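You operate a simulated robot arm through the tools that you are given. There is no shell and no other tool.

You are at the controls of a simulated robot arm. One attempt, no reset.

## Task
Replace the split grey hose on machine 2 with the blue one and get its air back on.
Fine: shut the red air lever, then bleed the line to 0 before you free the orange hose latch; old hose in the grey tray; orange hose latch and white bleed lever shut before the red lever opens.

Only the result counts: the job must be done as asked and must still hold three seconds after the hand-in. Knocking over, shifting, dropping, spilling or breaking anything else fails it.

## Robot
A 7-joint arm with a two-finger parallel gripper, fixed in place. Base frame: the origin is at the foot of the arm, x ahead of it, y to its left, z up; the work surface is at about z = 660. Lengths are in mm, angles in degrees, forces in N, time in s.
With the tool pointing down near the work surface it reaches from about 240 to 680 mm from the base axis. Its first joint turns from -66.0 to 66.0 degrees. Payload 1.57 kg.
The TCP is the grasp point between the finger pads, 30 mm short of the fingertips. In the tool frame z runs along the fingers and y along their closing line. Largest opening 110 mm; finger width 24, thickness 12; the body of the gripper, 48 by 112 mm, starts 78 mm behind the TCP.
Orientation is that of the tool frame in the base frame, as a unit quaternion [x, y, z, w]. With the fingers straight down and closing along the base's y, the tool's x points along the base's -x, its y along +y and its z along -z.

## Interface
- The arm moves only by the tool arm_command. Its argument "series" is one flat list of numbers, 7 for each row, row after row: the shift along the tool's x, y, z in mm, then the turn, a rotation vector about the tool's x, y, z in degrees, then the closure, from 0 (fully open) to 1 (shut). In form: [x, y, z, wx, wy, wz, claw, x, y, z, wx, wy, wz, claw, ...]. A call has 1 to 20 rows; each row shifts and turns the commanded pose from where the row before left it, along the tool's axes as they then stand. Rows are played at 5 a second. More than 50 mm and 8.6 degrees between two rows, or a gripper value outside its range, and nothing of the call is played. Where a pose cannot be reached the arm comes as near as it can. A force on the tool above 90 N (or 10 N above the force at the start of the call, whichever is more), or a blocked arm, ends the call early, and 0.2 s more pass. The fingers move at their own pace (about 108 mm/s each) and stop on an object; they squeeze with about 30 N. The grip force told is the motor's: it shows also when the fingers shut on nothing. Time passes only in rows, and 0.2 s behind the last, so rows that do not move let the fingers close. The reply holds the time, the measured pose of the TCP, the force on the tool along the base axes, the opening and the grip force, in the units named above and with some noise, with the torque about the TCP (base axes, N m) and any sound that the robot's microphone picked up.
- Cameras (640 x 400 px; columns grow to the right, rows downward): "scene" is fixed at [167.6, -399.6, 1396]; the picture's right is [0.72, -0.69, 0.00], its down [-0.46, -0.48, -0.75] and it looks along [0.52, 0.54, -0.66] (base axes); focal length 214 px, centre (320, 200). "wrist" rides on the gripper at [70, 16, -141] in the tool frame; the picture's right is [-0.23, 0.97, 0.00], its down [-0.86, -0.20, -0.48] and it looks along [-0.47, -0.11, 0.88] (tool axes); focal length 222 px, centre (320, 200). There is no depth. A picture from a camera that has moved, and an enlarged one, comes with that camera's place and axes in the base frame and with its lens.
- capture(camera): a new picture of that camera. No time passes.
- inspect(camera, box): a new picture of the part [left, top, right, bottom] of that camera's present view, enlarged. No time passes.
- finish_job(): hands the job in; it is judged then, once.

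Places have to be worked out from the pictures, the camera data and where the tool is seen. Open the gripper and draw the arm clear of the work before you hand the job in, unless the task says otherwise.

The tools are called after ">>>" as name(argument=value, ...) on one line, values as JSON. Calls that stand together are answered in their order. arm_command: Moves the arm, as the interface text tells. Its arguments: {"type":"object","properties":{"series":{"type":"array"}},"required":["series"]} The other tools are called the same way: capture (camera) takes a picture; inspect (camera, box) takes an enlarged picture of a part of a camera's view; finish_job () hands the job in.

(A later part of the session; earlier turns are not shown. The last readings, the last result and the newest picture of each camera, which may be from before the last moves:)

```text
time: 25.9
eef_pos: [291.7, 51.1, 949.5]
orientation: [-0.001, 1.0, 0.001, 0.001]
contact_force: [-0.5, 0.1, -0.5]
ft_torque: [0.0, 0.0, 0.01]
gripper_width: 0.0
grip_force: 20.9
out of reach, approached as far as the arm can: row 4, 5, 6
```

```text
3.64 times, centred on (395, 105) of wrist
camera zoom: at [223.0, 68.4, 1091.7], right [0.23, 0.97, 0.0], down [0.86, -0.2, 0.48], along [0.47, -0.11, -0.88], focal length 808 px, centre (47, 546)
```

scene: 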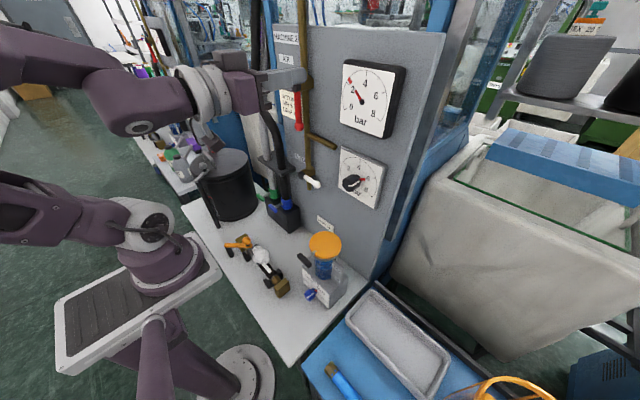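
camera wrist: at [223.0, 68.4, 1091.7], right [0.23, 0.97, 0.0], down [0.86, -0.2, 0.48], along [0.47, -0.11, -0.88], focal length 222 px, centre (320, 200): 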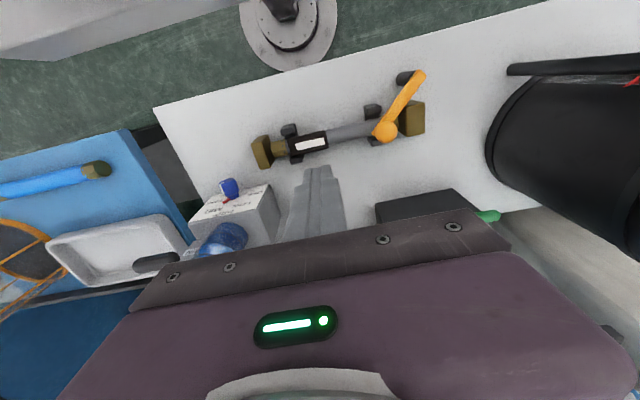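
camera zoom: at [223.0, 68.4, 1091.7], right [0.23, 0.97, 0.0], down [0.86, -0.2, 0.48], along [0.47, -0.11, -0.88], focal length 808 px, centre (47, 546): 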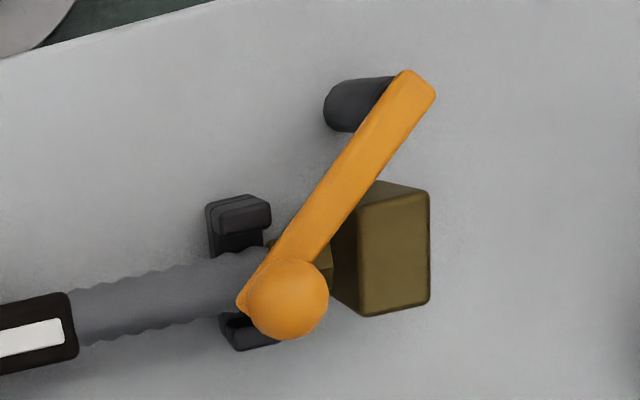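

I read the latch as an orange arm turning on the black post near (255, 204). Its ball handle is at about (313, 146, 758) and the arm lies over the hose end. The brass block top is at z≈713. I'll bring the closed fingertips to the +x,+y side of the ball, above the block.

>>> arm_command(series=[-13.3, 31.8, 25, 0, 0, 0, 1, -13.3, 31.8, 25, 0, 0, 0, 1, -13.3, 31.8, 25, 0, 0, 0, 1, -13.4, 31.6, 25, 0, 0, 0, 1, 0, 0, 20, 0, 0, 0, 1, 0, 0, 20, 0, 0, 0, 1, 0, 0, 0, 0, 0, 0, 1])

>>> capture(camera="wrist")

>>> inspect(camera="scene", box=[195, 195, 315, 305])

```text
time: 27.5
eef_pos: [343.6, 179.0, 811.2]
orientation: [-0.001, 1.0, 0.001, 0.0]
contact_force: [-0.1, -0.2, 0.1]
ft_torque: [-0.04, 0.02, -0.02]
gripper_width: 0.0
grip_force: 21.8
```

```text
taken
camera wrist: at [274.9, 195.4, 954.5], right [0.22, 0.97, 0.0], down [0.86, -0.2, 0.48], along [0.47, -0.11, -0.88], focal length 222 px, centre (320, 200)
```

wrist: 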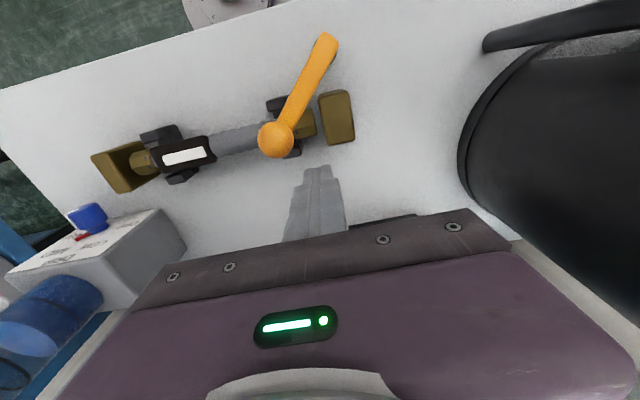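

```text
3.64 times, centred on (255, 250) of scene
camera zoom: at [167.6, -399.6, 1396.0], right [0.72, -0.69, 0.0], down [-0.46, -0.48, -0.75], along [0.52, 0.54, -0.66], focal length 780 px, centre (556, 18)
```

zoom: 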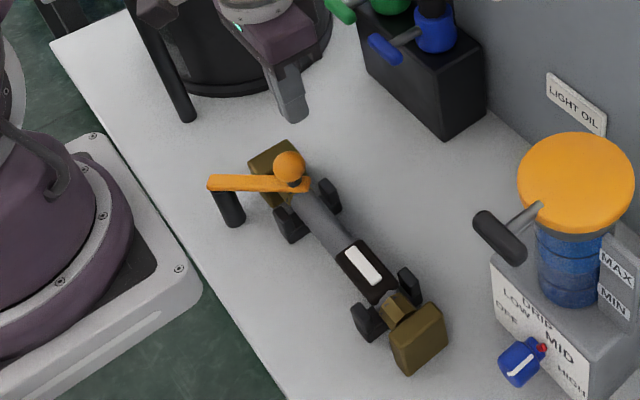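

The ball position is confirmed. I'll lower to ball height and push it along its arc about 30° away from the hose.

>>> arm_command(series=[0, 0, 18, 0, 0, 0, 1, 0, 0, 17, 0, 0, 0, 1, 5, -6, 0, 0, 0, 0, 1, 5, -6, 0, 0, 0, 0, 1, 6, -9.5, 0, 0, 0, 0, 1, 6, -9.5, 0, 0, 0, 0, 1, 8.5, -7.5, 0, 0, 0, 0, 1, 8.5, -7.5, 0, 0, 0, 0, 1, 0, 0, 0, 0, 0, 0, 1])

>>> capture(camera="wrist")

>>> inspect(camera="scene", box=[195, 195, 315, 305])

```text
time: 29.5
eef_pos: [306.6, 134.5, 774.1]
orientation: [-0.001, 1.0, 0.0, 0.001]
contact_force: [-0.4, -0.2, 0.2]
ft_torque: [0.03, 0.02, 0.0]
gripper_width: 0.0
grip_force: 21.0
```

```text
taken
camera wrist: at [236.5, 150.3, 918.1], right [0.22, 0.97, 0.0], down [0.86, -0.2, 0.48], along [0.47, -0.11, -0.88], focal length 222 px, centre (320, 200)
```

wrist: 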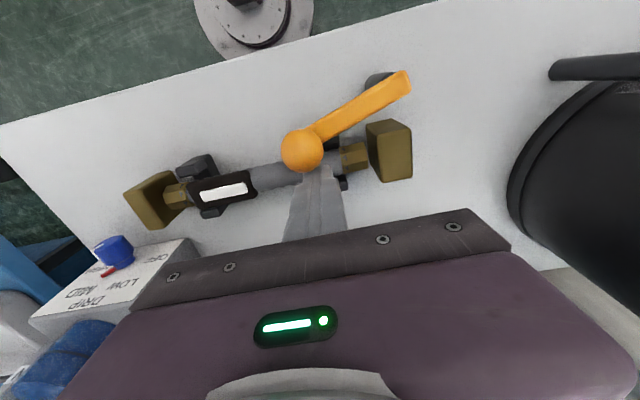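

```text
3.64 times, centred on (255, 250) of scene
camera zoom: at [167.6, -399.6, 1396.0], right [0.72, -0.69, 0.0], down [-0.46, -0.48, -0.75], along [0.52, 0.54, -0.66], focal length 780 px, centre (556, 18)
```

zoom: 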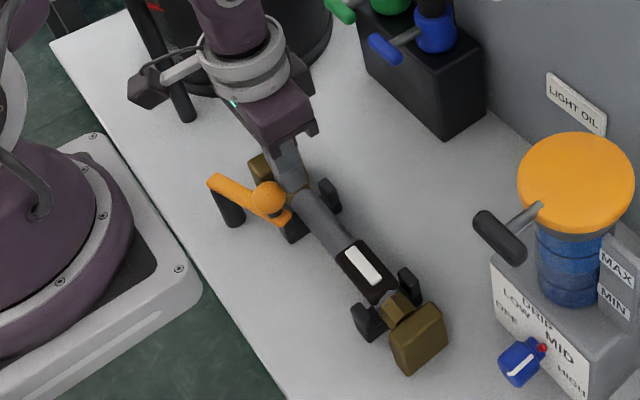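

The latch swings freely this way. I'll continue well past the hose.

>>> arm_command(series=[10.5, -6.3, 0, 0, 0, 0, 1, 10.5, -6.2, 0, 0, 0, 0, 1, 11, -2.5, 0, 0, 0, 0, 1, 11, -2.5, 0, 0, 0, 0, 1, 10, 0.5, 0, 0, 0, 0, 1, 10, 0.5, 0, 0, 0, 0, 1, 0, 0, 0, 0, 0, 0, 1])

>>> capture(camera="wrist")

>>> inspect(camera="scene", box=[195, 195, 315, 305])

```text
time: 31.1
eef_pos: [241.8, 118.6, 775.3]
orientation: [-0.001, 1.0, 0.0, 0.0]
contact_force: [0.0, -0.4, -0.2]
ft_torque: [0.02, 0.01, -0.02]
gripper_width: 0.0
grip_force: 20.8
```

```text
taken
camera wrist: at [173.1, 133.7, 918.0], right [0.23, 0.97, 0.0], down [0.86, -0.2, 0.48], along [0.47, -0.11, -0.88], focal length 222 px, centre (320, 200)
```

wrist: 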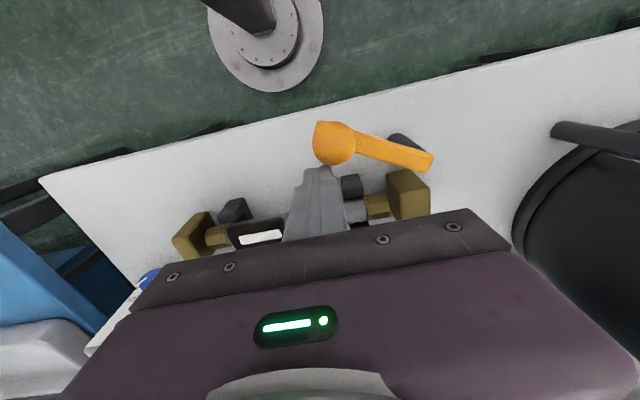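

```text
3.64 times, centred on (255, 250) of scene
camera zoom: at [167.6, -399.6, 1396.0], right [0.72, -0.69, 0.0], down [-0.46, -0.48, -0.75], along [0.52, 0.54, -0.66], focal length 780 px, centre (556, 18)
```

zoom: 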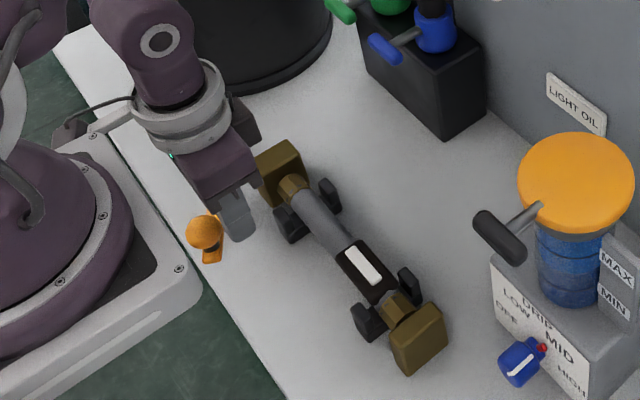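

The latch is clear of the hose. I judge the hose axis at x≈317, z≈692, running y≈-40 to 190, with its middle near y≈76. I'll rise, turn the gripper 90° so the fingers close along x, and move over the middle.

>>> arm_command(series=[0, 0, -40, 0, 0, 0, 1, 0, 0, -40, 0, 0, 0, 1, -30, -10, -20, 0, 0, 0, 0.4, -30, -10, 0, 0, 0, 0, 0.4, -15, -21, 0, 0, 0, 8.5, 0.4, 0, 0, 0, 0, 0, 8.5, 0.4, 0, 0, 0, 0, 0, 8.5, 0.4, 0, 0, 0, 0, 0, 8.5, 0.4, 0, 0, 0, 0, 0, 8.5, 0.4, 0, 0, 0, 0, 0, 8.5, 0.4, 0, 0, 0, 0, 0, 8.5, 0.4, 0, 0, 0, 0, 0, 8.5, 0.4, 0, 0, 0, 0, 0, 8.5, 0.4, 0, 0, 0, 0, 0, 8.5, 0.4, 0, 0, 0, 0, 0, 5, 0.4, 0, 0, 0, 0, 0, 0, 0.4])

>>> capture(camera="wrist")

>>> inspect(camera="scene", box=[195, 195, 315, 305])

```text
time: 34.5
eef_pos: [324.4, 82.8, 873.9]
orientation: [0.708, 0.707, 0.002, 0.0]
contact_force: [0.9, 1.0, 0.4]
ft_torque: [0.01, 0.01, -0.02]
gripper_width: 66.3
grip_force: 0.0
out of reach, approached as far as the arm can: row 1, 2
```

```text
taken
camera wrist: at [341.5, 152.3, 1016.6], right [0.97, -0.23, 0.0], down [-0.2, -0.86, 0.48], along [-0.11, -0.47, -0.88], focal length 222 px, centre (320, 200)
```

wrist: 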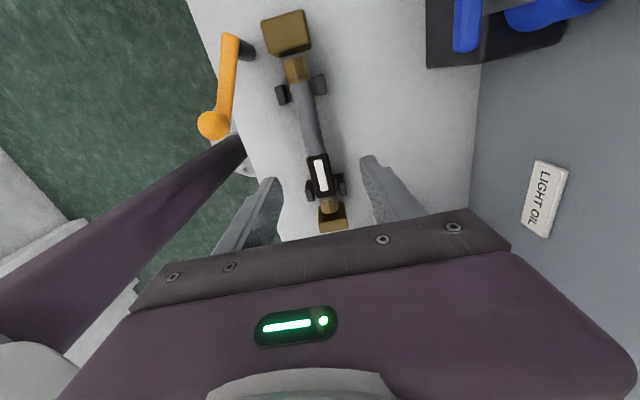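

```text
3.64 times, centred on (255, 250) of scene
camera zoom: at [167.6, -399.6, 1396.0], right [0.72, -0.69, 0.0], down [-0.46, -0.48, -0.75], along [0.52, 0.54, -0.66], focal length 780 px, centre (556, 18)
```

zoom: 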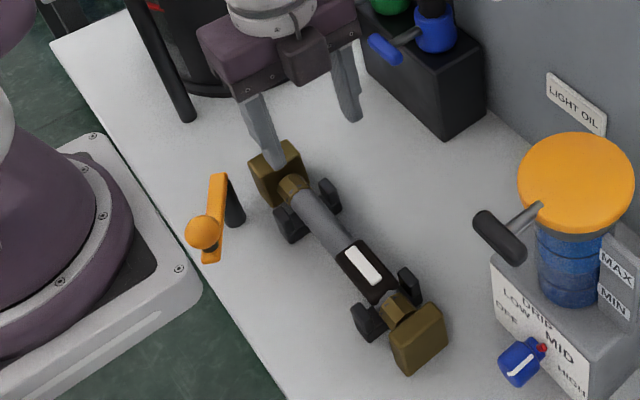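

I'll enlarge this wrist view to refine the hose's x and its ends.

>>> inspect(camera="wrist", box=[240, 0, 380, 240])

>>> inspect(camera="wrist", box=[250, 0, 350, 130])

```text
1.67 times, centred on (310, 120) of wrist
camera zoom: at [341.5, 152.3, 1016.6], right [0.97, -0.23, 0.0], down [-0.2, -0.86, 0.48], along [-0.11, -0.47, -0.88], focal length 370 px, centre (337, 333)
```

zoom: 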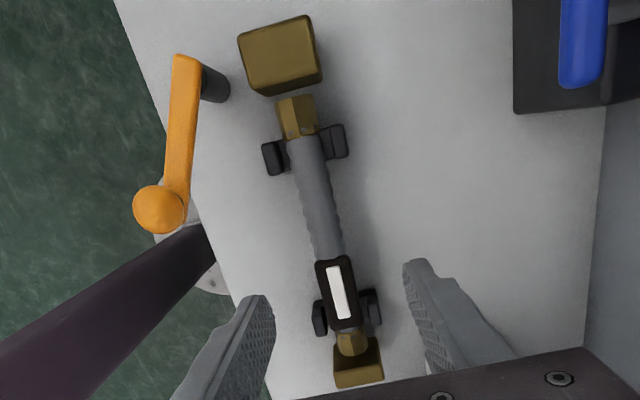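

```text
3.08 times, centred on (300, 65) of wrist
camera zoom: at [341.5, 152.3, 1016.6], right [0.97, -0.23, 0.0], down [-0.2, -0.86, 0.48], along [-0.11, -0.47, -0.88], focal length 684 px, centre (382, 615)
```

zoom: 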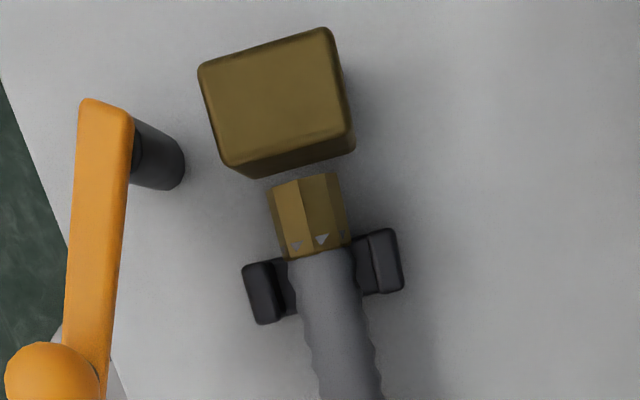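

The hose lies at x≈315, with a visible gap to the far brass block now that the latch is open. I'll descend with the fingers straddling it at y≈76.

>>> arm_command(series=[-7, -9.4, 0, 0, 0, 0, 0.4, 0, 0, 40, 0, 0, 0, 0.4, 0, 0, 40, 0, 0, 0, 0.4, 0, 0, 40, 0, 0, 0, 0.4, 0, 0, 25, 0, 0, 0, 0.4, 0, 0, 23, 0, 0, 0, 0.4, 0, 0, 0, 0, 0, 0, 0.4])

>>> capture(camera="wrist")

>>> inspect(camera="scene", box=[215, 215, 315, 305])

```text
time: 36.1
eef_pos: [317.3, 73.8, 703.7]
orientation: [0.706, 0.708, 0.001, 0.0]
contact_force: [-0.1, -0.1, -0.8]
ft_torque: [0.03, -0.02, 0.0]
gripper_width: 66.2
grip_force: 0.0
```

```text
taken
camera wrist: at [332.5, 145.2, 846.4], right [0.97, -0.23, 0.0], down [-0.2, -0.86, 0.48], along [-0.11, -0.47, -0.88], focal length 222 px, centre (320, 200)
```

wrist: 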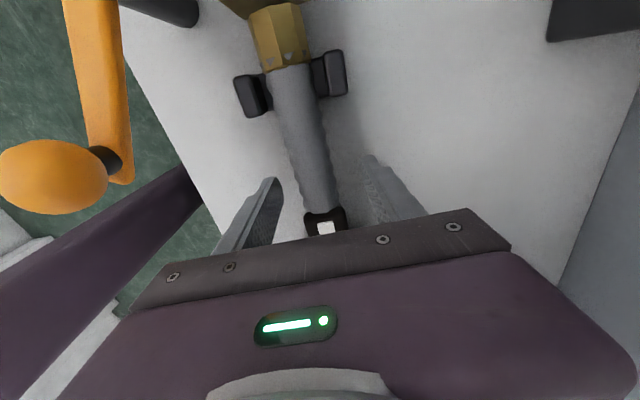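

```text
4.44 times, centred on (265, 260) of scene
camera zoom: at [167.6, -399.6, 1396.0], right [0.72, -0.69, 0.0], down [-0.46, -0.48, -0.75], along [0.52, 0.54, -0.66], focal length 953 px, centre (564, -67)
```

zoom: 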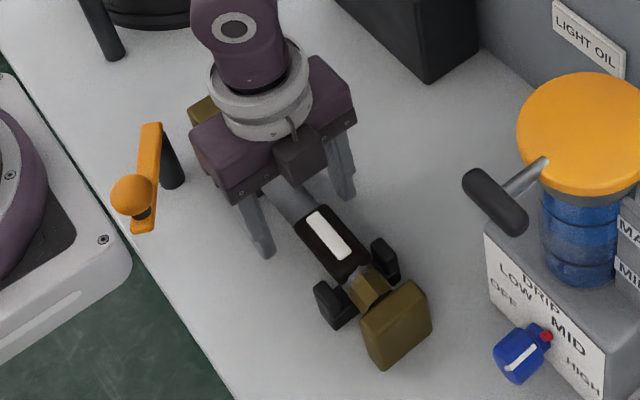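

The fingers straddle the grey hose. I'll drop 5 mm more and close on it.

>>> arm_command(series=[0, 0, 5, 0, 0, 0, 0.4, 0, 0, 0, 0, 0, 0, 0.7, 0, 0, 0, 0, 0, 0, 1, 0, 0, 0, 0, 0, 0, 1, 0, 0, 0, 0, 0, 0, 1])

>>> capture(camera="wrist")

```text
time: 37.3
eef_pos: [315.2, 75.9, 699.6]
orientation: [0.707, 0.707, 0.0, 0.0]
contact_force: [-0.2, 0.0, 0.2]
ft_torque: [0.02, 0.0, -0.04]
gripper_width: 29.3
grip_force: 29.7
```

```text
taken
camera wrist: at [332.2, 145.5, 842.1], right [0.97, -0.22, 0.0], down [-0.2, -0.86, 0.48], along [-0.11, -0.47, -0.88], focal length 222 px, centre (320, 200)
```

wrist: 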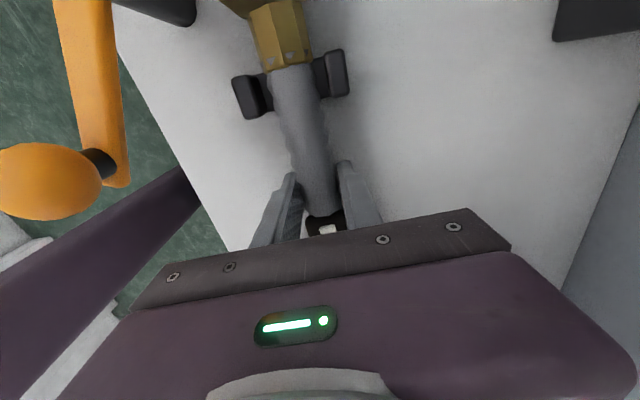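

It has a firm grip at 29 mm with no side load, so the hose axis is at x≈315. I'll lift slowly and watch the force.

>>> arm_command(series=[0, 0, -4, 0, 0, 0, 1, 0, 0, -4, 0, 0, 0, 1, 0, 0, -4, 0, 0, 0, 1, 0, 0, 0, 0, 0, 0, 1])

>>> inspect(camera="scene", box=[215, 215, 315, 305])

>>> capture(camera="wrist")

```text
time: 38.3
eef_pos: [315.3, 74.8, 712.8]
orientation: [0.706, 0.708, 0.001, -0.001]
contact_force: [-0.8, -0.6, -0.3]
ft_torque: [0.02, 0.0, 0.03]
gripper_width: 29.5
grip_force: 29.5
```

```text
4.44 times, centred on (265, 260) of scene
camera zoom: at [167.6, -399.6, 1396.0], right [0.72, -0.69, 0.0], down [-0.46, -0.48, -0.75], along [0.52, 0.54, -0.66], focal length 953 px, centre (564, -67)
```

zoom: 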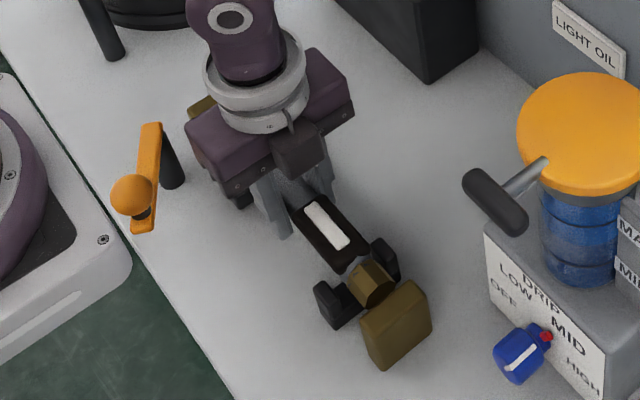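

```text
taken
camera wrist: at [331.8, 145.4, 855.6], right [0.97, -0.22, 0.0], down [-0.2, -0.86, 0.48], along [-0.11, -0.47, -0.88], focal length 222 px, centre (320, 200)
```

wrist: 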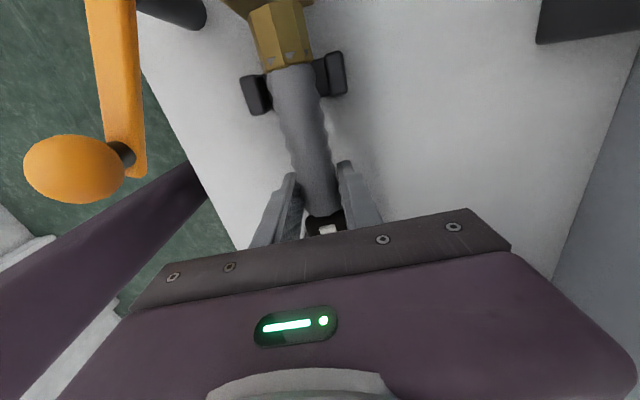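

The hose lifts cleanly. I'll raise it well above the oil cup, whose lid top is near z≈906, before carrying it across.

>>> arm_command(series=[0, 0, -20, 0, 0, 0, 1, 0, 0, -30, 0, 0, 0, 1, 0, 0, -35, 0, 0, 0, 1, 0, 0, -35, 0, 0, 0, 1, 0, 0, -35, 0, 0, 0, 1, 0, 0, -35, 0, 0, 0, 1, 0, 0, -35, 0, 0, 0, 1, 0, 0, -35, 0, 0, 0, 1, 0, 0, -35, 0, 0, 0, 1, 0, 0, -10, 0, 0, 0, 1, 0, 0, 0, 0, 0, 0, 1])

>>> capture(camera="wrist")

>>> capture(camera="scene")

```text
time: 40.7
eef_pos: [314.9, 74.9, 1018.1]
orientation: [0.706, 0.708, 0.0, 0.0]
contact_force: [0.3, -0.5, -1.1]
ft_torque: [0.01, -0.04, -0.01]
gripper_width: 29.5
grip_force: 30.3
```

```text
taken
camera wrist: at [332.0, 144.7, 1160.4], right [0.97, -0.22, 0.0], down [-0.2, -0.86, 0.48], along [-0.11, -0.47, -0.88], focal length 222 px, centre (320, 200)
```

wrist: 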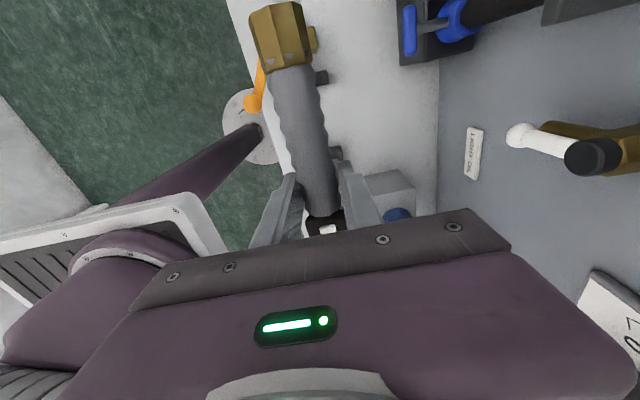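

```text
taken
```

scene: 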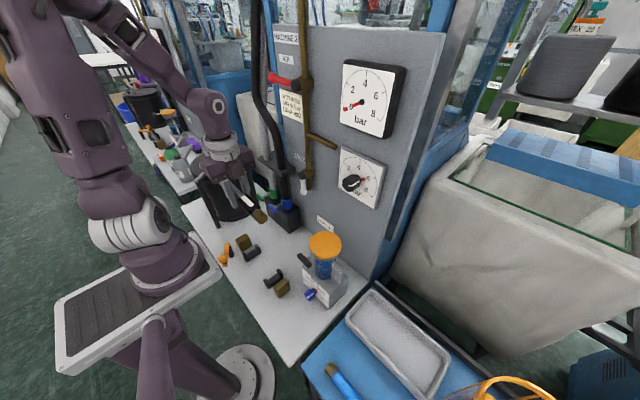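

The hose is held level and clear. I'll carry it over to above the grey tray, near (446, -415), keeping the height.

>>> arm_command(series=[-20, 5, 0, 0, 0, 0, 1, -40.8, 10.9, 0, 0, 0, 0, 1, -40.8, 10.9, 0, 0, 0, 0, 1, -40.8, 10.9, 0, 0, 0, 0, 1, -40.8, 10.9, 0, 0, 0, 0, 1, -40.8, 10.9, 0, 0, 0, 0, 1, -40.8, 10.9, 0, 0, 0, 0, 1, -40.8, 10.9, 0, 0, 0, 0, 1, -40.8, 10.9, 0, 0, 0, 0, 1, -40.8, 10.9, 0, 0, 0, 0, 1, -40.8, 10.9, 0, 0, 0, 0, 1, -40.8, 10.9, 0, 0, 0, 0, 1, -20, 6, 0, 0, 0, 0, 1, 0, 0, 0, 0, 0, 0, 1])

>>> capture(camera="wrist")

>>> capture(camera="scene")

```text
time: 43.7
eef_pos: [448.1, -412.5, 1018.5]
orientation: [0.707, 0.708, 0.001, -0.001]
contact_force: [0.3, -0.4, -0.7]
ft_torque: [0.02, 0.01, -0.03]
gripper_width: 29.4
grip_force: 29.9
```

```text
taken
camera wrist: at [463.5, -343.1, 1161.0], right [0.97, -0.23, 0.0], down [-0.2, -0.86, 0.48], along [-0.11, -0.47, -0.88], focal length 222 px, centre (320, 200)
```

wrist: 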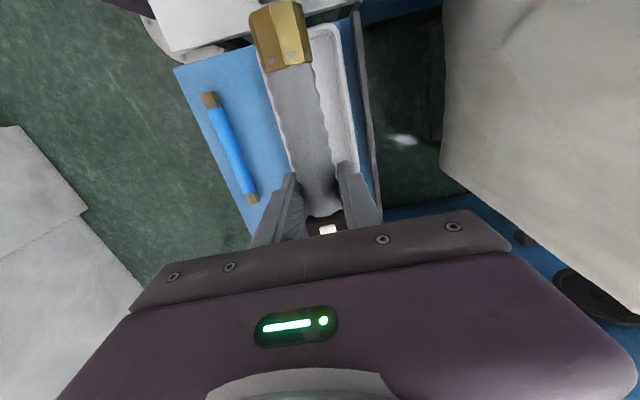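

```text
taken
```

scene: 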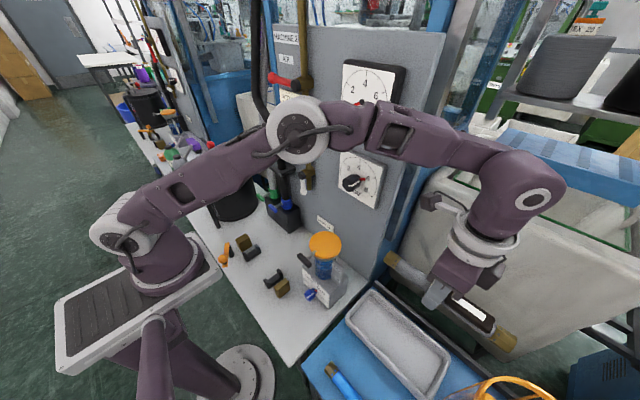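

I'm over the tray. I'll enlarge both views to measure the hose length and the inside of the tray before lowering.

>>> inspect(camera="scene", box=[330, 240, 530, 400])

>>> inspect(camera="wrist", box=[160, 0, 400, 250])

```text
2.50 times, centred on (430, 320) of scene
camera zoom: at [167.6, -399.7, 1396.0], right [0.72, -0.69, 0.0], down [-0.46, -0.48, -0.75], along [0.52, 0.54, -0.66], focal length 536 px, centre (45, -100)
```

zoom: 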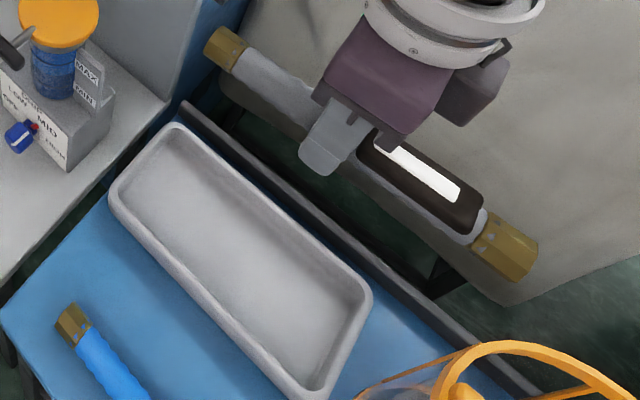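

```text
1.60 times, centred on (280, 125) of wrist
camera zoom: at [463.5, -343.1, 1161.0], right [0.97, -0.23, 0.0], down [-0.2, -0.86, 0.48], along [-0.11, -0.47, -0.88], focal length 355 px, centre (384, 320)
```

zoom: 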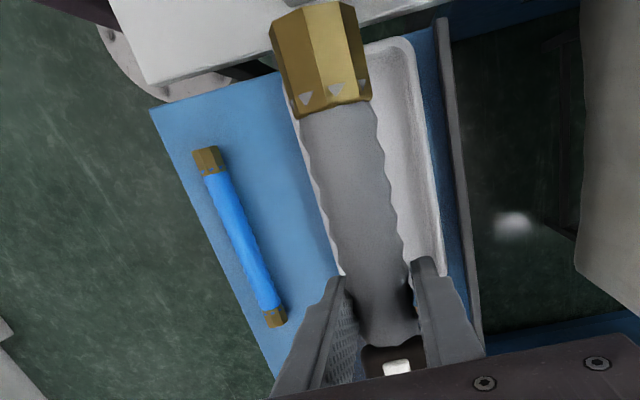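

Hose length is about 217, with its ends about +100 and -116 from the TCP. The tray's outer span is x≈381–507, y≈-523 to -280, and the orange basket ring starts near y≈-552. I'll centre the hose over the tray and lower it to just above the rim.

>>> arm_command(series=[19, -3, 0, 0, 0, 0, 1, 0, 0, 36, 0, 0, 0, 1, 0, 0, 36, 0, 0, 0, 1, 0, 0, 36, 0, 0, 0, 1, 0, 0, 36, 0, 0, 0, 1, 0, 0, 36, 0, 0, 0, 1, 0, 0, 30, 0, 0, 0, 1, 0, 0, 0, 0, 0, 0, 1])

>>> inspect(camera="scene", box=[330, 240, 530, 400])

>>> capture(camera="wrist")

```text
time: 45.5
eef_pos: [444.2, -393.1, 808.5]
orientation: [0.706, 0.708, 0.001, 0.0]
contact_force: [0.3, 0.7, -1.9]
ft_torque: [0.01, 0.0, -0.01]
gripper_width: 29.4
grip_force: 30.1
```

```text
2.50 times, centred on (430, 320) of scene
camera zoom: at [167.6, -399.6, 1396.0], right [0.72, -0.69, 0.0], down [-0.46, -0.48, -0.75], along [0.52, 0.54, -0.66], focal length 536 px, centre (45, -100)
```

zoom: 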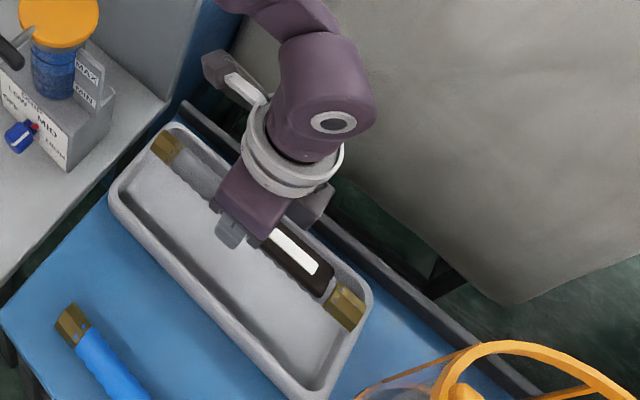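

```text
taken
camera wrist: at [461.2, -323.6, 950.8], right [0.97, -0.23, 0.0], down [-0.2, -0.86, 0.48], along [-0.11, -0.47, -0.88], focal length 222 px, centre (320, 200)
```

wrist: 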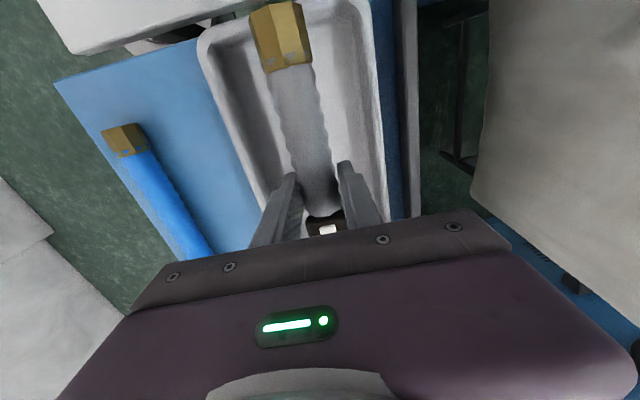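

The hose is centred over the tray: its ends are at y≈-296 and -509, against the tray's -280 to -523. I'll lower further into the tray.

>>> arm_command(series=[0, 0, 19, 0, 0, 0, 1, 0, 0, 19, 0, 0, 0, 1, 0, 0, 5, 0, 0, 0, 1, 0, 0, 0, 0, 0, 0, 1])

>>> inspect(camera="scene", box=[350, 270, 500, 400])

>>> capture(camera="wrist")

```text
time: 46.5
eef_pos: [445.0, -394.2, 765.1]
orientation: [0.706, 0.708, 0.0, 0.0]
contact_force: [0.3, -0.3, -2.2]
ft_torque: [0.0, 0.0, 0.01]
gripper_width: 29.1
grip_force: 29.9
```

```text
3.08 times, centred on (425, 335) of scene
camera zoom: at [167.6, -399.6, 1396.0], right [0.72, -0.69, 0.0], down [-0.46, -0.48, -0.75], along [0.52, 0.54, -0.66], focal length 660 px, centre (-3, -215)
```

zoom: 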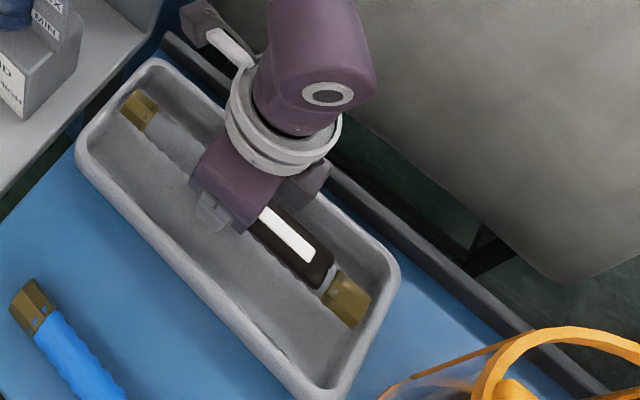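

```text
taken
camera wrist: at [461.0, -324.3, 908.2], right [0.97, -0.22, 0.0], down [-0.2, -0.86, 0.48], along [-0.11, -0.47, -0.88], focal length 222 px, centre (320, 200)
```

wrist: 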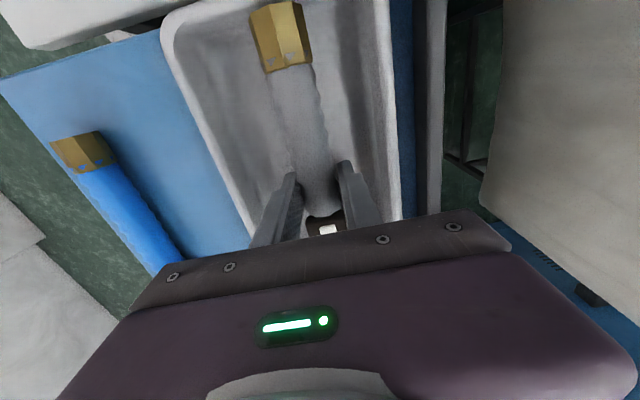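

It's still above the floor and well placed. I'll step down gently and watch for contact.

>>> arm_command(series=[0, 0, 5, 0, 0, 0, 1, 0, 0, 5, 0, 0, 0, 1, 0, 0, 3, 0, 0, 0, 1, 0, 0, 0, 0, 0, 0, 1])

>>> inspect(camera="scene", box=[350, 270, 500, 400])

```text
time: 47.5
eef_pos: [445.6, -394.8, 755.4]
orientation: [0.706, 0.708, 0.001, 0.002]
contact_force: [-11.9, 20.9, 76.2]
ft_torque: [0.74, 0.71, -0.27]
gripper_width: 29.1
grip_force: 30.0
```

```text
3.08 times, centred on (425, 335) of scene
camera zoom: at [166.3, -398.2, 1396.6], right [0.72, -0.69, 0.0], down [-0.46, -0.48, -0.75], along [0.52, 0.54, -0.66], focal length 660 px, centre (-3, -215)
```

zoom: 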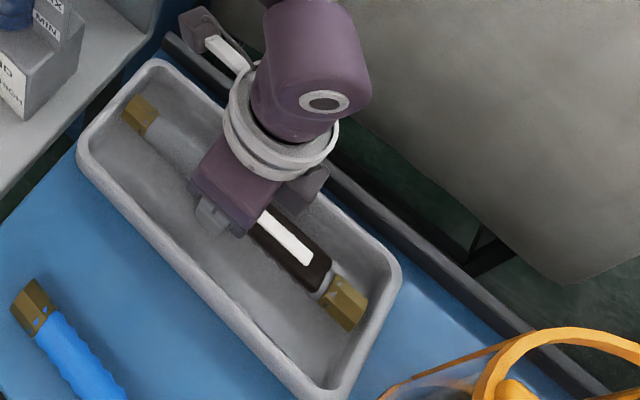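

The fingertips or hose touched the tray floor at TCP z≈755. I'll ease up 3 mm, open the fingers moderately, and rise.

>>> arm_command(series=[0, 0, -3, 0, 0, 0, 1, 0, 0, 0, 0, 0, 0, 0.6, 0, 0, 0, 0, 0, 0, 0.5, 0, 0, 0, 0, 0, 0, 0.5])

>>> inspect(camera="scene", box=[350, 270, 500, 400])

>>> capture(camera="wrist")

```text
time: 48.5
eef_pos: [445.7, -395.0, 755.6]
orientation: [0.706, 0.708, 0.0, 0.003]
contact_force: [11.0, -3.0, 31.8]
ft_torque: [0.05, 0.26, 0.07]
gripper_width: 45.7
grip_force: 0.0
```

```text
3.08 times, centred on (425, 335) of scene
camera zoom: at [167.4, -399.3, 1396.2], right [0.72, -0.69, 0.0], down [-0.46, -0.48, -0.75], along [0.52, 0.54, -0.66], focal length 660 px, centre (-3, -215)
```

zoom: 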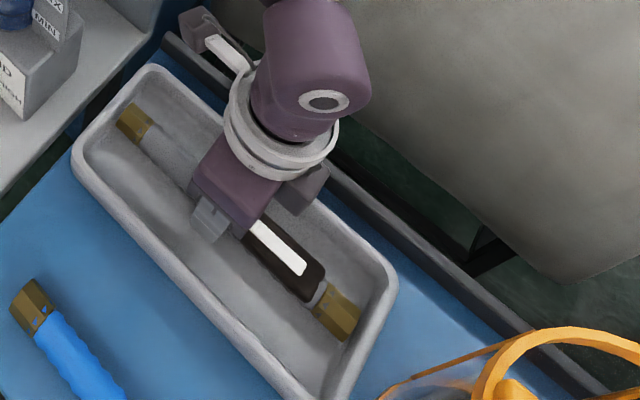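

```text
taken
camera wrist: at [461.7, -324.9, 898.6], right [0.97, -0.22, 0.0], down [-0.2, -0.85, 0.48], along [-0.1, -0.47, -0.88], focal length 222 px, centre (320, 200)
```

wrist: 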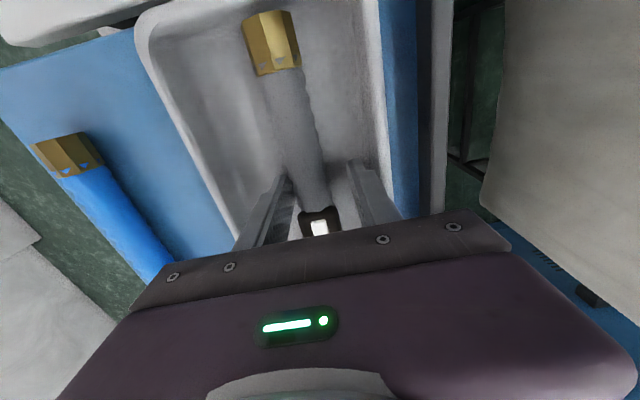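

Opening while still pressing on the floor nudged the tray a few mm, so I'll lift first to relieve it. I'll rise before opening any wider.

>>> arm_command(series=[0, 0, -5, 0, 0, 0, 0.5, 0, 0, -5, 0, 0, 0, 0.5, 0, 0, 0, 0, 0, 0, 0.5])

>>> inspect(camera="scene", box=[350, 270, 500, 400])

>>> capture(camera="wrist")

```text
time: 49.3
eef_pos: [445.1, -395.2, 765.0]
orientation: [0.707, 0.708, 0.0, 0.0]
contact_force: [-1.0, 0.0, -0.5]
ft_torque: [0.03, -0.01, 0.02]
gripper_width: 55.0
grip_force: 0.1
```

```text
3.08 times, centred on (425, 335) of scene
camera zoom: at [167.6, -399.6, 1396.0], right [0.72, -0.69, 0.0], down [-0.46, -0.48, -0.75], along [0.52, 0.54, -0.66], focal length 660 px, centre (-3, -215)
```

zoom: 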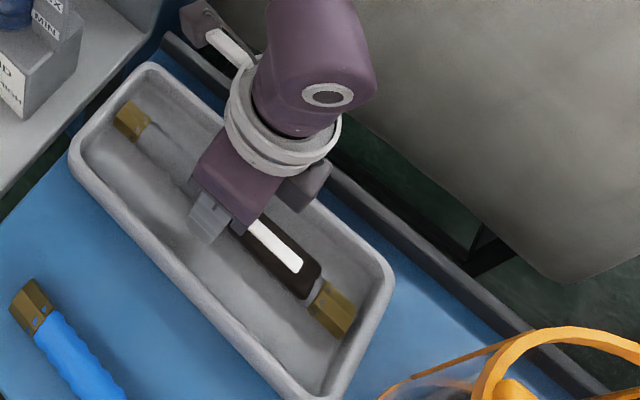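

```text
taken
camera wrist: at [460.6, -324.3, 907.9], right [0.97, -0.23, 0.0], down [-0.2, -0.86, 0.48], along [-0.11, -0.46, -0.88], focal length 222 px, centre (320, 200)
```

wrist: 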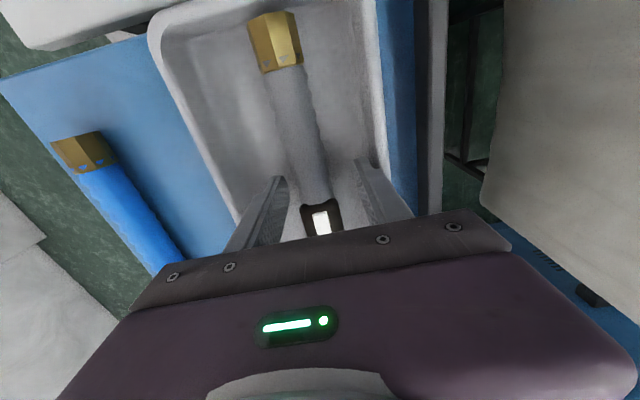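

The old hose is resting in the tray, with the tray only a few mm off. I'll rise and move over the blue hose, near (268, -425), with the gripper opened.

>>> arm_command(series=[0, 0, -20, 0, 0, 0, 0.5, 0, 0, -40, 0, 0, 0, 0.4, 0, 0, -40, 0, 0, 0, 0.4, 0, 0, -30, 0, 0, 0, 0.4, -6, -36, 0, 0, 0, 0, 0.4, -6, -36, 0, 0, 0, 0, 0.4, -6, -36, 0, 0, 0, 0, 0.4, -6, -36, 0, 0, 0, 0, 0.4, -6, -33, 0, 0, 0, 0, 0.4, 0, 0, 0, 0, 0, 0, 0.4])

>>> capture(camera="wrist")

>>> capture(camera="scene")

```text
time: 51.5
eef_pos: [267.4, -425.3, 894.3]
orientation: [0.705, 0.709, 0.001, 0.0]
contact_force: [0.2, 0.0, 0.2]
ft_torque: [-0.03, 0.01, -0.03]
gripper_width: 66.0
grip_force: 0.2
```

```text
taken
camera wrist: at [283.7, -355.3, 1037.7], right [0.97, -0.22, 0.0], down [-0.2, -0.86, 0.48], along [-0.11, -0.47, -0.88], focal length 222 px, centre (320, 200)
```

wrist: 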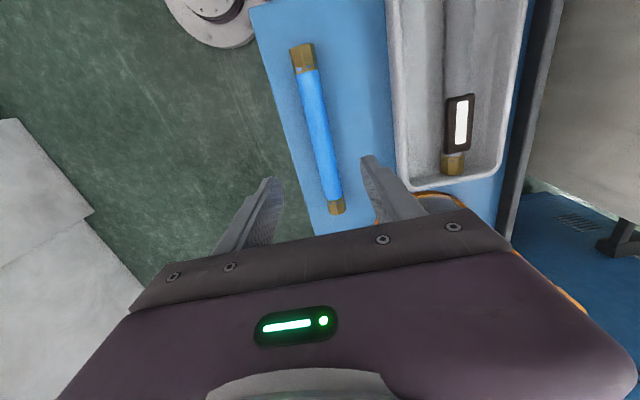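

```text
taken
```

scene: 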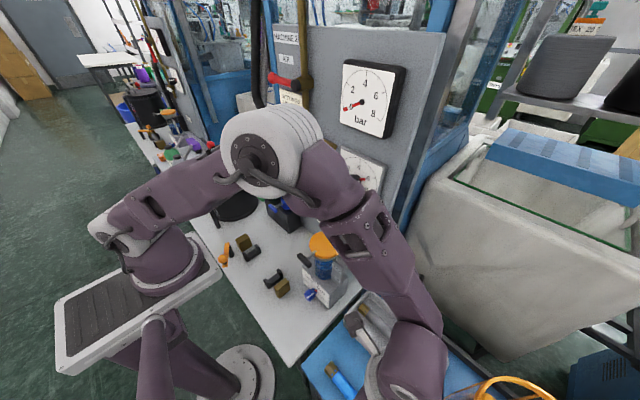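

I'll enlarge the blue hose to measure its position and direction.

>>> inspect(camera="wrist", box=[240, 30, 400, 230])

>>> inspect(camera="wrist", box=[380, 0, 560, 220])

```text
2.00 times, centred on (320, 130) of wrist
camera zoom: at [283.7, -355.3, 1037.7], right [0.97, -0.22, 0.0], down [-0.2, -0.86, 0.48], along [-0.11, -0.47, -0.88], focal length 444 px, centre (320, 340)
```

zoom: 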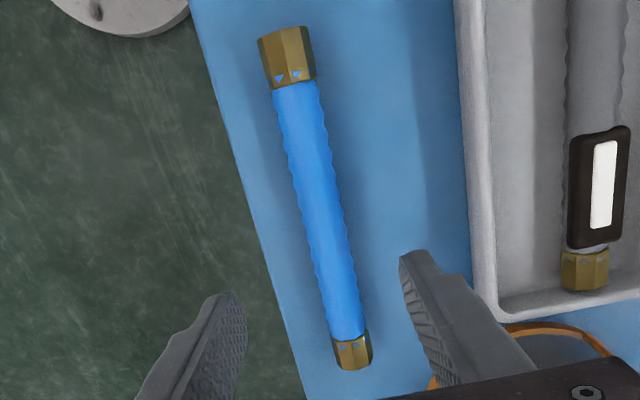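

```text
1.82 times, centred on (470, 110) of wrist
camera zoom: at [283.7, -355.3, 1037.7], right [0.97, -0.22, 0.0], down [-0.2, -0.86, 0.48], along [-0.11, -0.47, -0.88], focal length 404 px, centre (47, 364)
```

zoom: 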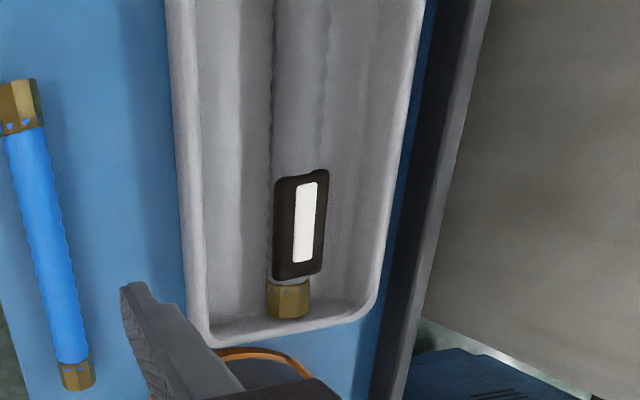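

The blue hose is 217 long, from y≈-322 to -538 at x≈269.5, turned about 1.2°. I'll descend with the same offset along the hose as I used on the grey one, keeping the fingertips just above the table, and close.

>>> arm_command(series=[3.8, 2.2, 20, 0, 0, 1.2, 0.4, 0, 0, 40, 0, 0, 0, 0.4, 0, 0, 40, 0, 0, 0, 0.4, 0, 0, 20, 0, 0, 0, 0.4, 0, 0, 10, 0, 0, 0, 0.4, 0, 0, 8, 0, 0, 0, 0.4, 0, 0, 0, 0, 0, 0, 0.4])

>>> capture(camera="wrist")

```text
time: 53.1
eef_pos: [269.1, -421.2, 757.3]
orientation: [0.713, 0.701, 0.001, 0.0]
contact_force: [0.2, 0.1, 0.4]
ft_torque: [-0.02, 0.01, 0.0]
gripper_width: 66.2
grip_force: 0.1
```

```text
taken
camera wrist: at [287.0, -351.9, 899.5], right [0.97, -0.25, 0.0], down [-0.22, -0.85, 0.48], along [-0.12, -0.46, -0.88], focal length 222 px, centre (320, 200)
```

wrist: 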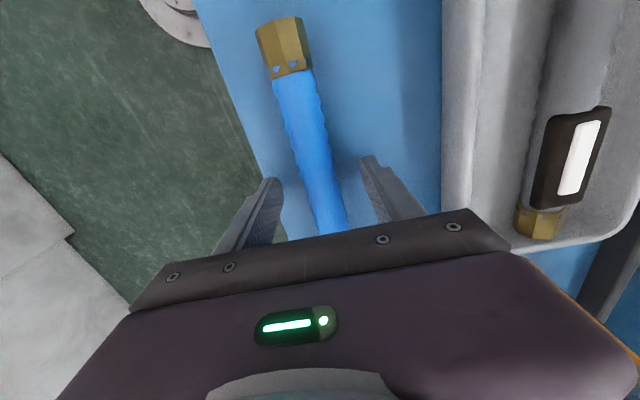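

The fingers straddle the blue hose correctly. I'll drop 3 mm more and close.

>>> arm_command(series=[0, 0, 3, 0, 0, 0, 0.4, 0, 0, 0, 0, 0, 0, 0.7, 0, 0, 0, 0, 0, 0, 1, 0, 0, 0, 0, 0, 0, 1, 0, 0, 0, 0, 0, 0, 1])

>>> inspect(camera="wrist", box=[220, 0, 400, 240])

```text
time: 54.3
eef_pos: [270.2, -422.3, 754.0]
orientation: [0.714, 0.7, 0.001, 0.0]
contact_force: [0.1, 0.7, 1.5]
ft_torque: [-0.09, 0.02, 0.25]
gripper_width: 29.5
grip_force: 29.7
```

```text
1.67 times, centred on (310, 120) of wrist
camera zoom: at [287.6, -352.0, 896.6], right [0.97, -0.24, 0.0], down [-0.22, -0.85, 0.48], along [-0.12, -0.46, -0.88], focal length 370 px, centre (337, 333)
```

zoom: 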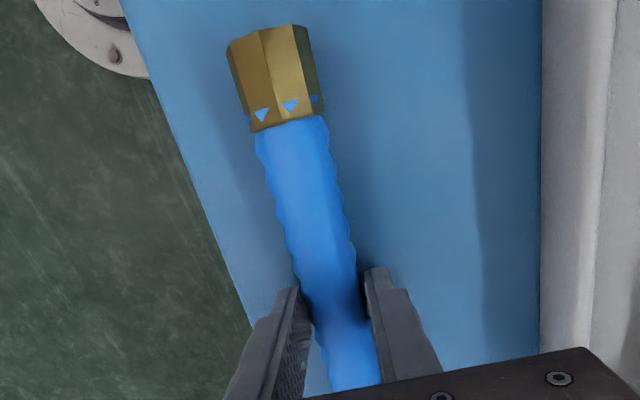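

It has a firm grip, 29.5 mm wide. I'll lift slowly, then rise to clear everything before carrying.

>>> arm_command(series=[0, 0, -5, 0, 0, 0, 1, 0, 0, -10, 0, 0, 0, 1, 0, 0, -20, 0, 0, 0, 1, 0, 0, -35, 0, 0, 0, 1, 0, 0, -35, 0, 0, 0, 1, 0, 0, -35, 0, 0, 0, 1, 0, 0, -35, 0, 0, 0, 1, 0, 0, -35, 0, 0, 0, 1, 0, 0, -35, 0, 0, 0, 1, 0, 0, -20, 0, 0, 0, 1, 0, 0, 0, 0, 0, 0, 1])

>>> capture(camera="wrist")

>>> capture(camera="scene")

```text
time: 56.7
eef_pos: [269.8, -422.2, 1019.5]
orientation: [0.714, 0.701, 0.0, 0.0]
contact_force: [0.3, 0.1, -2.0]
ft_torque: [-0.01, 0.01, -0.03]
gripper_width: 29.3
grip_force: 31.1
```

```text
taken
camera wrist: at [286.7, -352.2, 1162.4], right [0.97, -0.25, 0.0], down [-0.22, -0.85, 0.48], along [-0.12, -0.46, -0.88], focal length 222 px, centre (320, 200)
```

wrist: 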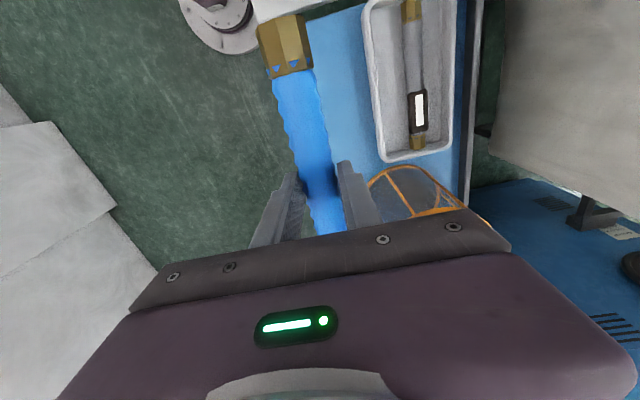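

```text
taken
```

scene: 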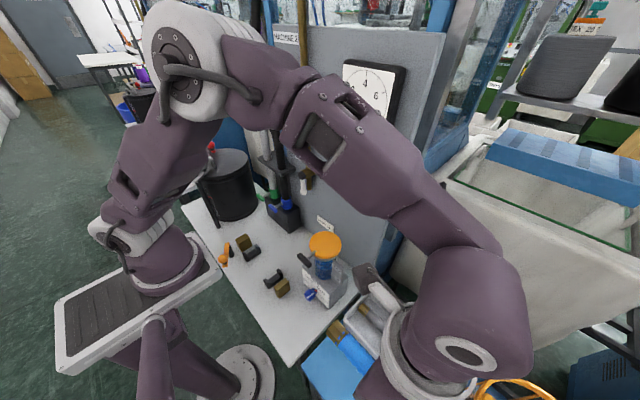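

Both hoses look right. I'll carry the blue hose back over the cradle at height, bowing outward to stay within reach, and undo the 1.2° yaw.

>>> arm_command(series=[0, 0, 0, 0, 0, -1.2, 1, 36, 12.9, 0, 0, 0, 0, 1, 36, 12.9, 0, 0, 0, 0, 1, 36, 12.9, 0, 0, 0, 0, 1, 36, 12.9, 0, 0, 0, 0, 1, 36, 12.9, 0, 0, 0, 0, 1, 36, 12.9, 0, 0, 0, 0, 1, 36, 12.9, 0, 0, 0, 0, 1, 35.3, -6.4, 0, 0, 0, 0, 1, 35.3, -6.4, 0, 0, 0, 0, 1, 35.3, -6.4, 0, 0, 0, 0, 1, 35.3, -6.4, 0, 0, 0, 0, 1, 35.3, -6.4, 0, 0, 0, 0, 1, 35.3, -6.4, 0, 0, 0, 0, 1, 35.3, -6.4, 0, 0, 0, 0, 1, 0, 0, 0, 0, 0, 0, 1])

>>> capture(camera="wrist")

>>> capture(camera="scene")

```text
time: 60.1
eef_pos: [315.7, 80.6, 1018.9]
orientation: [0.706, 0.708, 0.001, -0.001]
contact_force: [-1.2, 0.0, -0.8]
ft_torque: [0.0, 0.03, -0.01]
gripper_width: 29.1
grip_force: 30.1
```

```text
taken
camera wrist: at [331.8, 150.6, 1161.9], right [0.97, -0.22, 0.0], down [-0.2, -0.86, 0.48], along [-0.11, -0.47, -0.88], focal length 222 px, centre (320, 200)
```

wrist: 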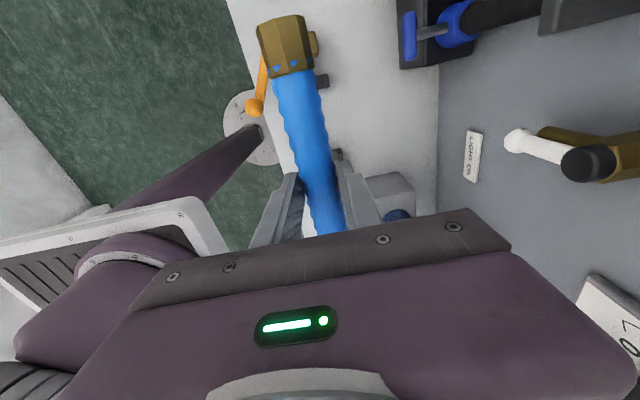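

```text
taken
```

scene: 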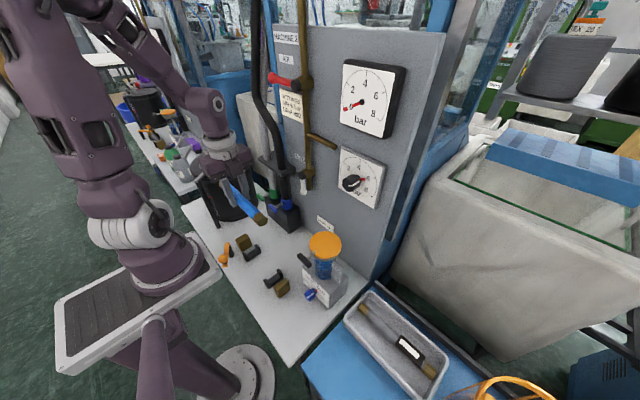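

The blue hose is over the cradle. I'll lower it to just above the brass blocks with TCP y≈78 and check its ends against the gap.

>>> arm_command(series=[-2.6, -0.5, 30, 0, 0, 0, 1, 0, 0, 40, 0, 0, 0, 1, 0, 0, 40, 0, 0, 0, 1, 0, 0, 40, 0, 0, 0, 1, 0, 0, 40, 0, 0, 0, 1, 0, 0, 40, 0, 0, 0, 1, 0, 0, 29, 0, 0, 0, 1, 0, 0, 0, 0, 0, 0, 1])

>>> capture(camera="wrist")

>>> inspect(camera="scene", box=[215, 215, 315, 305])

```text
time: 61.9
eef_pos: [315.5, 76.7, 759.9]
orientation: [0.706, 0.708, 0.001, 0.001]
contact_force: [-0.3, -0.4, -2.5]
ft_torque: [0.0, -0.02, 0.02]
gripper_width: 29.4
grip_force: 29.9
```

```text
taken
camera wrist: at [331.0, 146.7, 902.3], right [0.97, -0.22, 0.0], down [-0.2, -0.86, 0.48], along [-0.11, -0.47, -0.88], focal length 222 px, centre (320, 200)
```

wrist: 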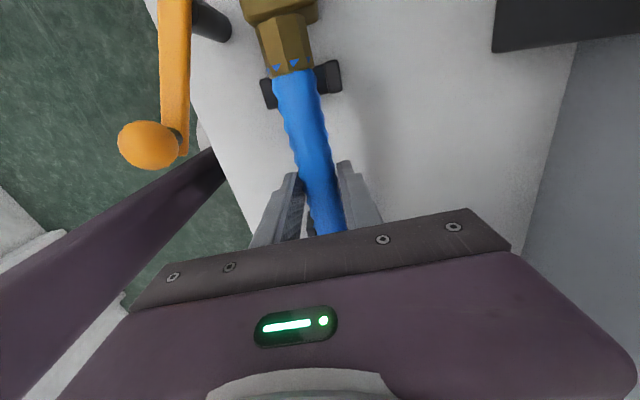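

```text
4.44 times, centred on (265, 260) of scene
camera zoom: at [167.6, -399.6, 1396.0], right [0.72, -0.69, 0.0], down [-0.46, -0.48, -0.75], along [0.52, 0.54, -0.66], focal length 953 px, centre (564, -67)
```

zoom: 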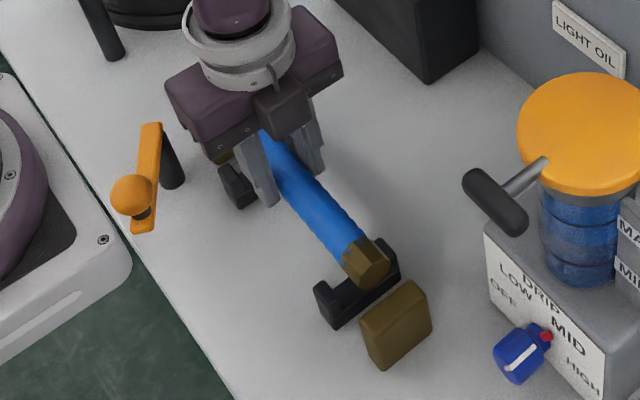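

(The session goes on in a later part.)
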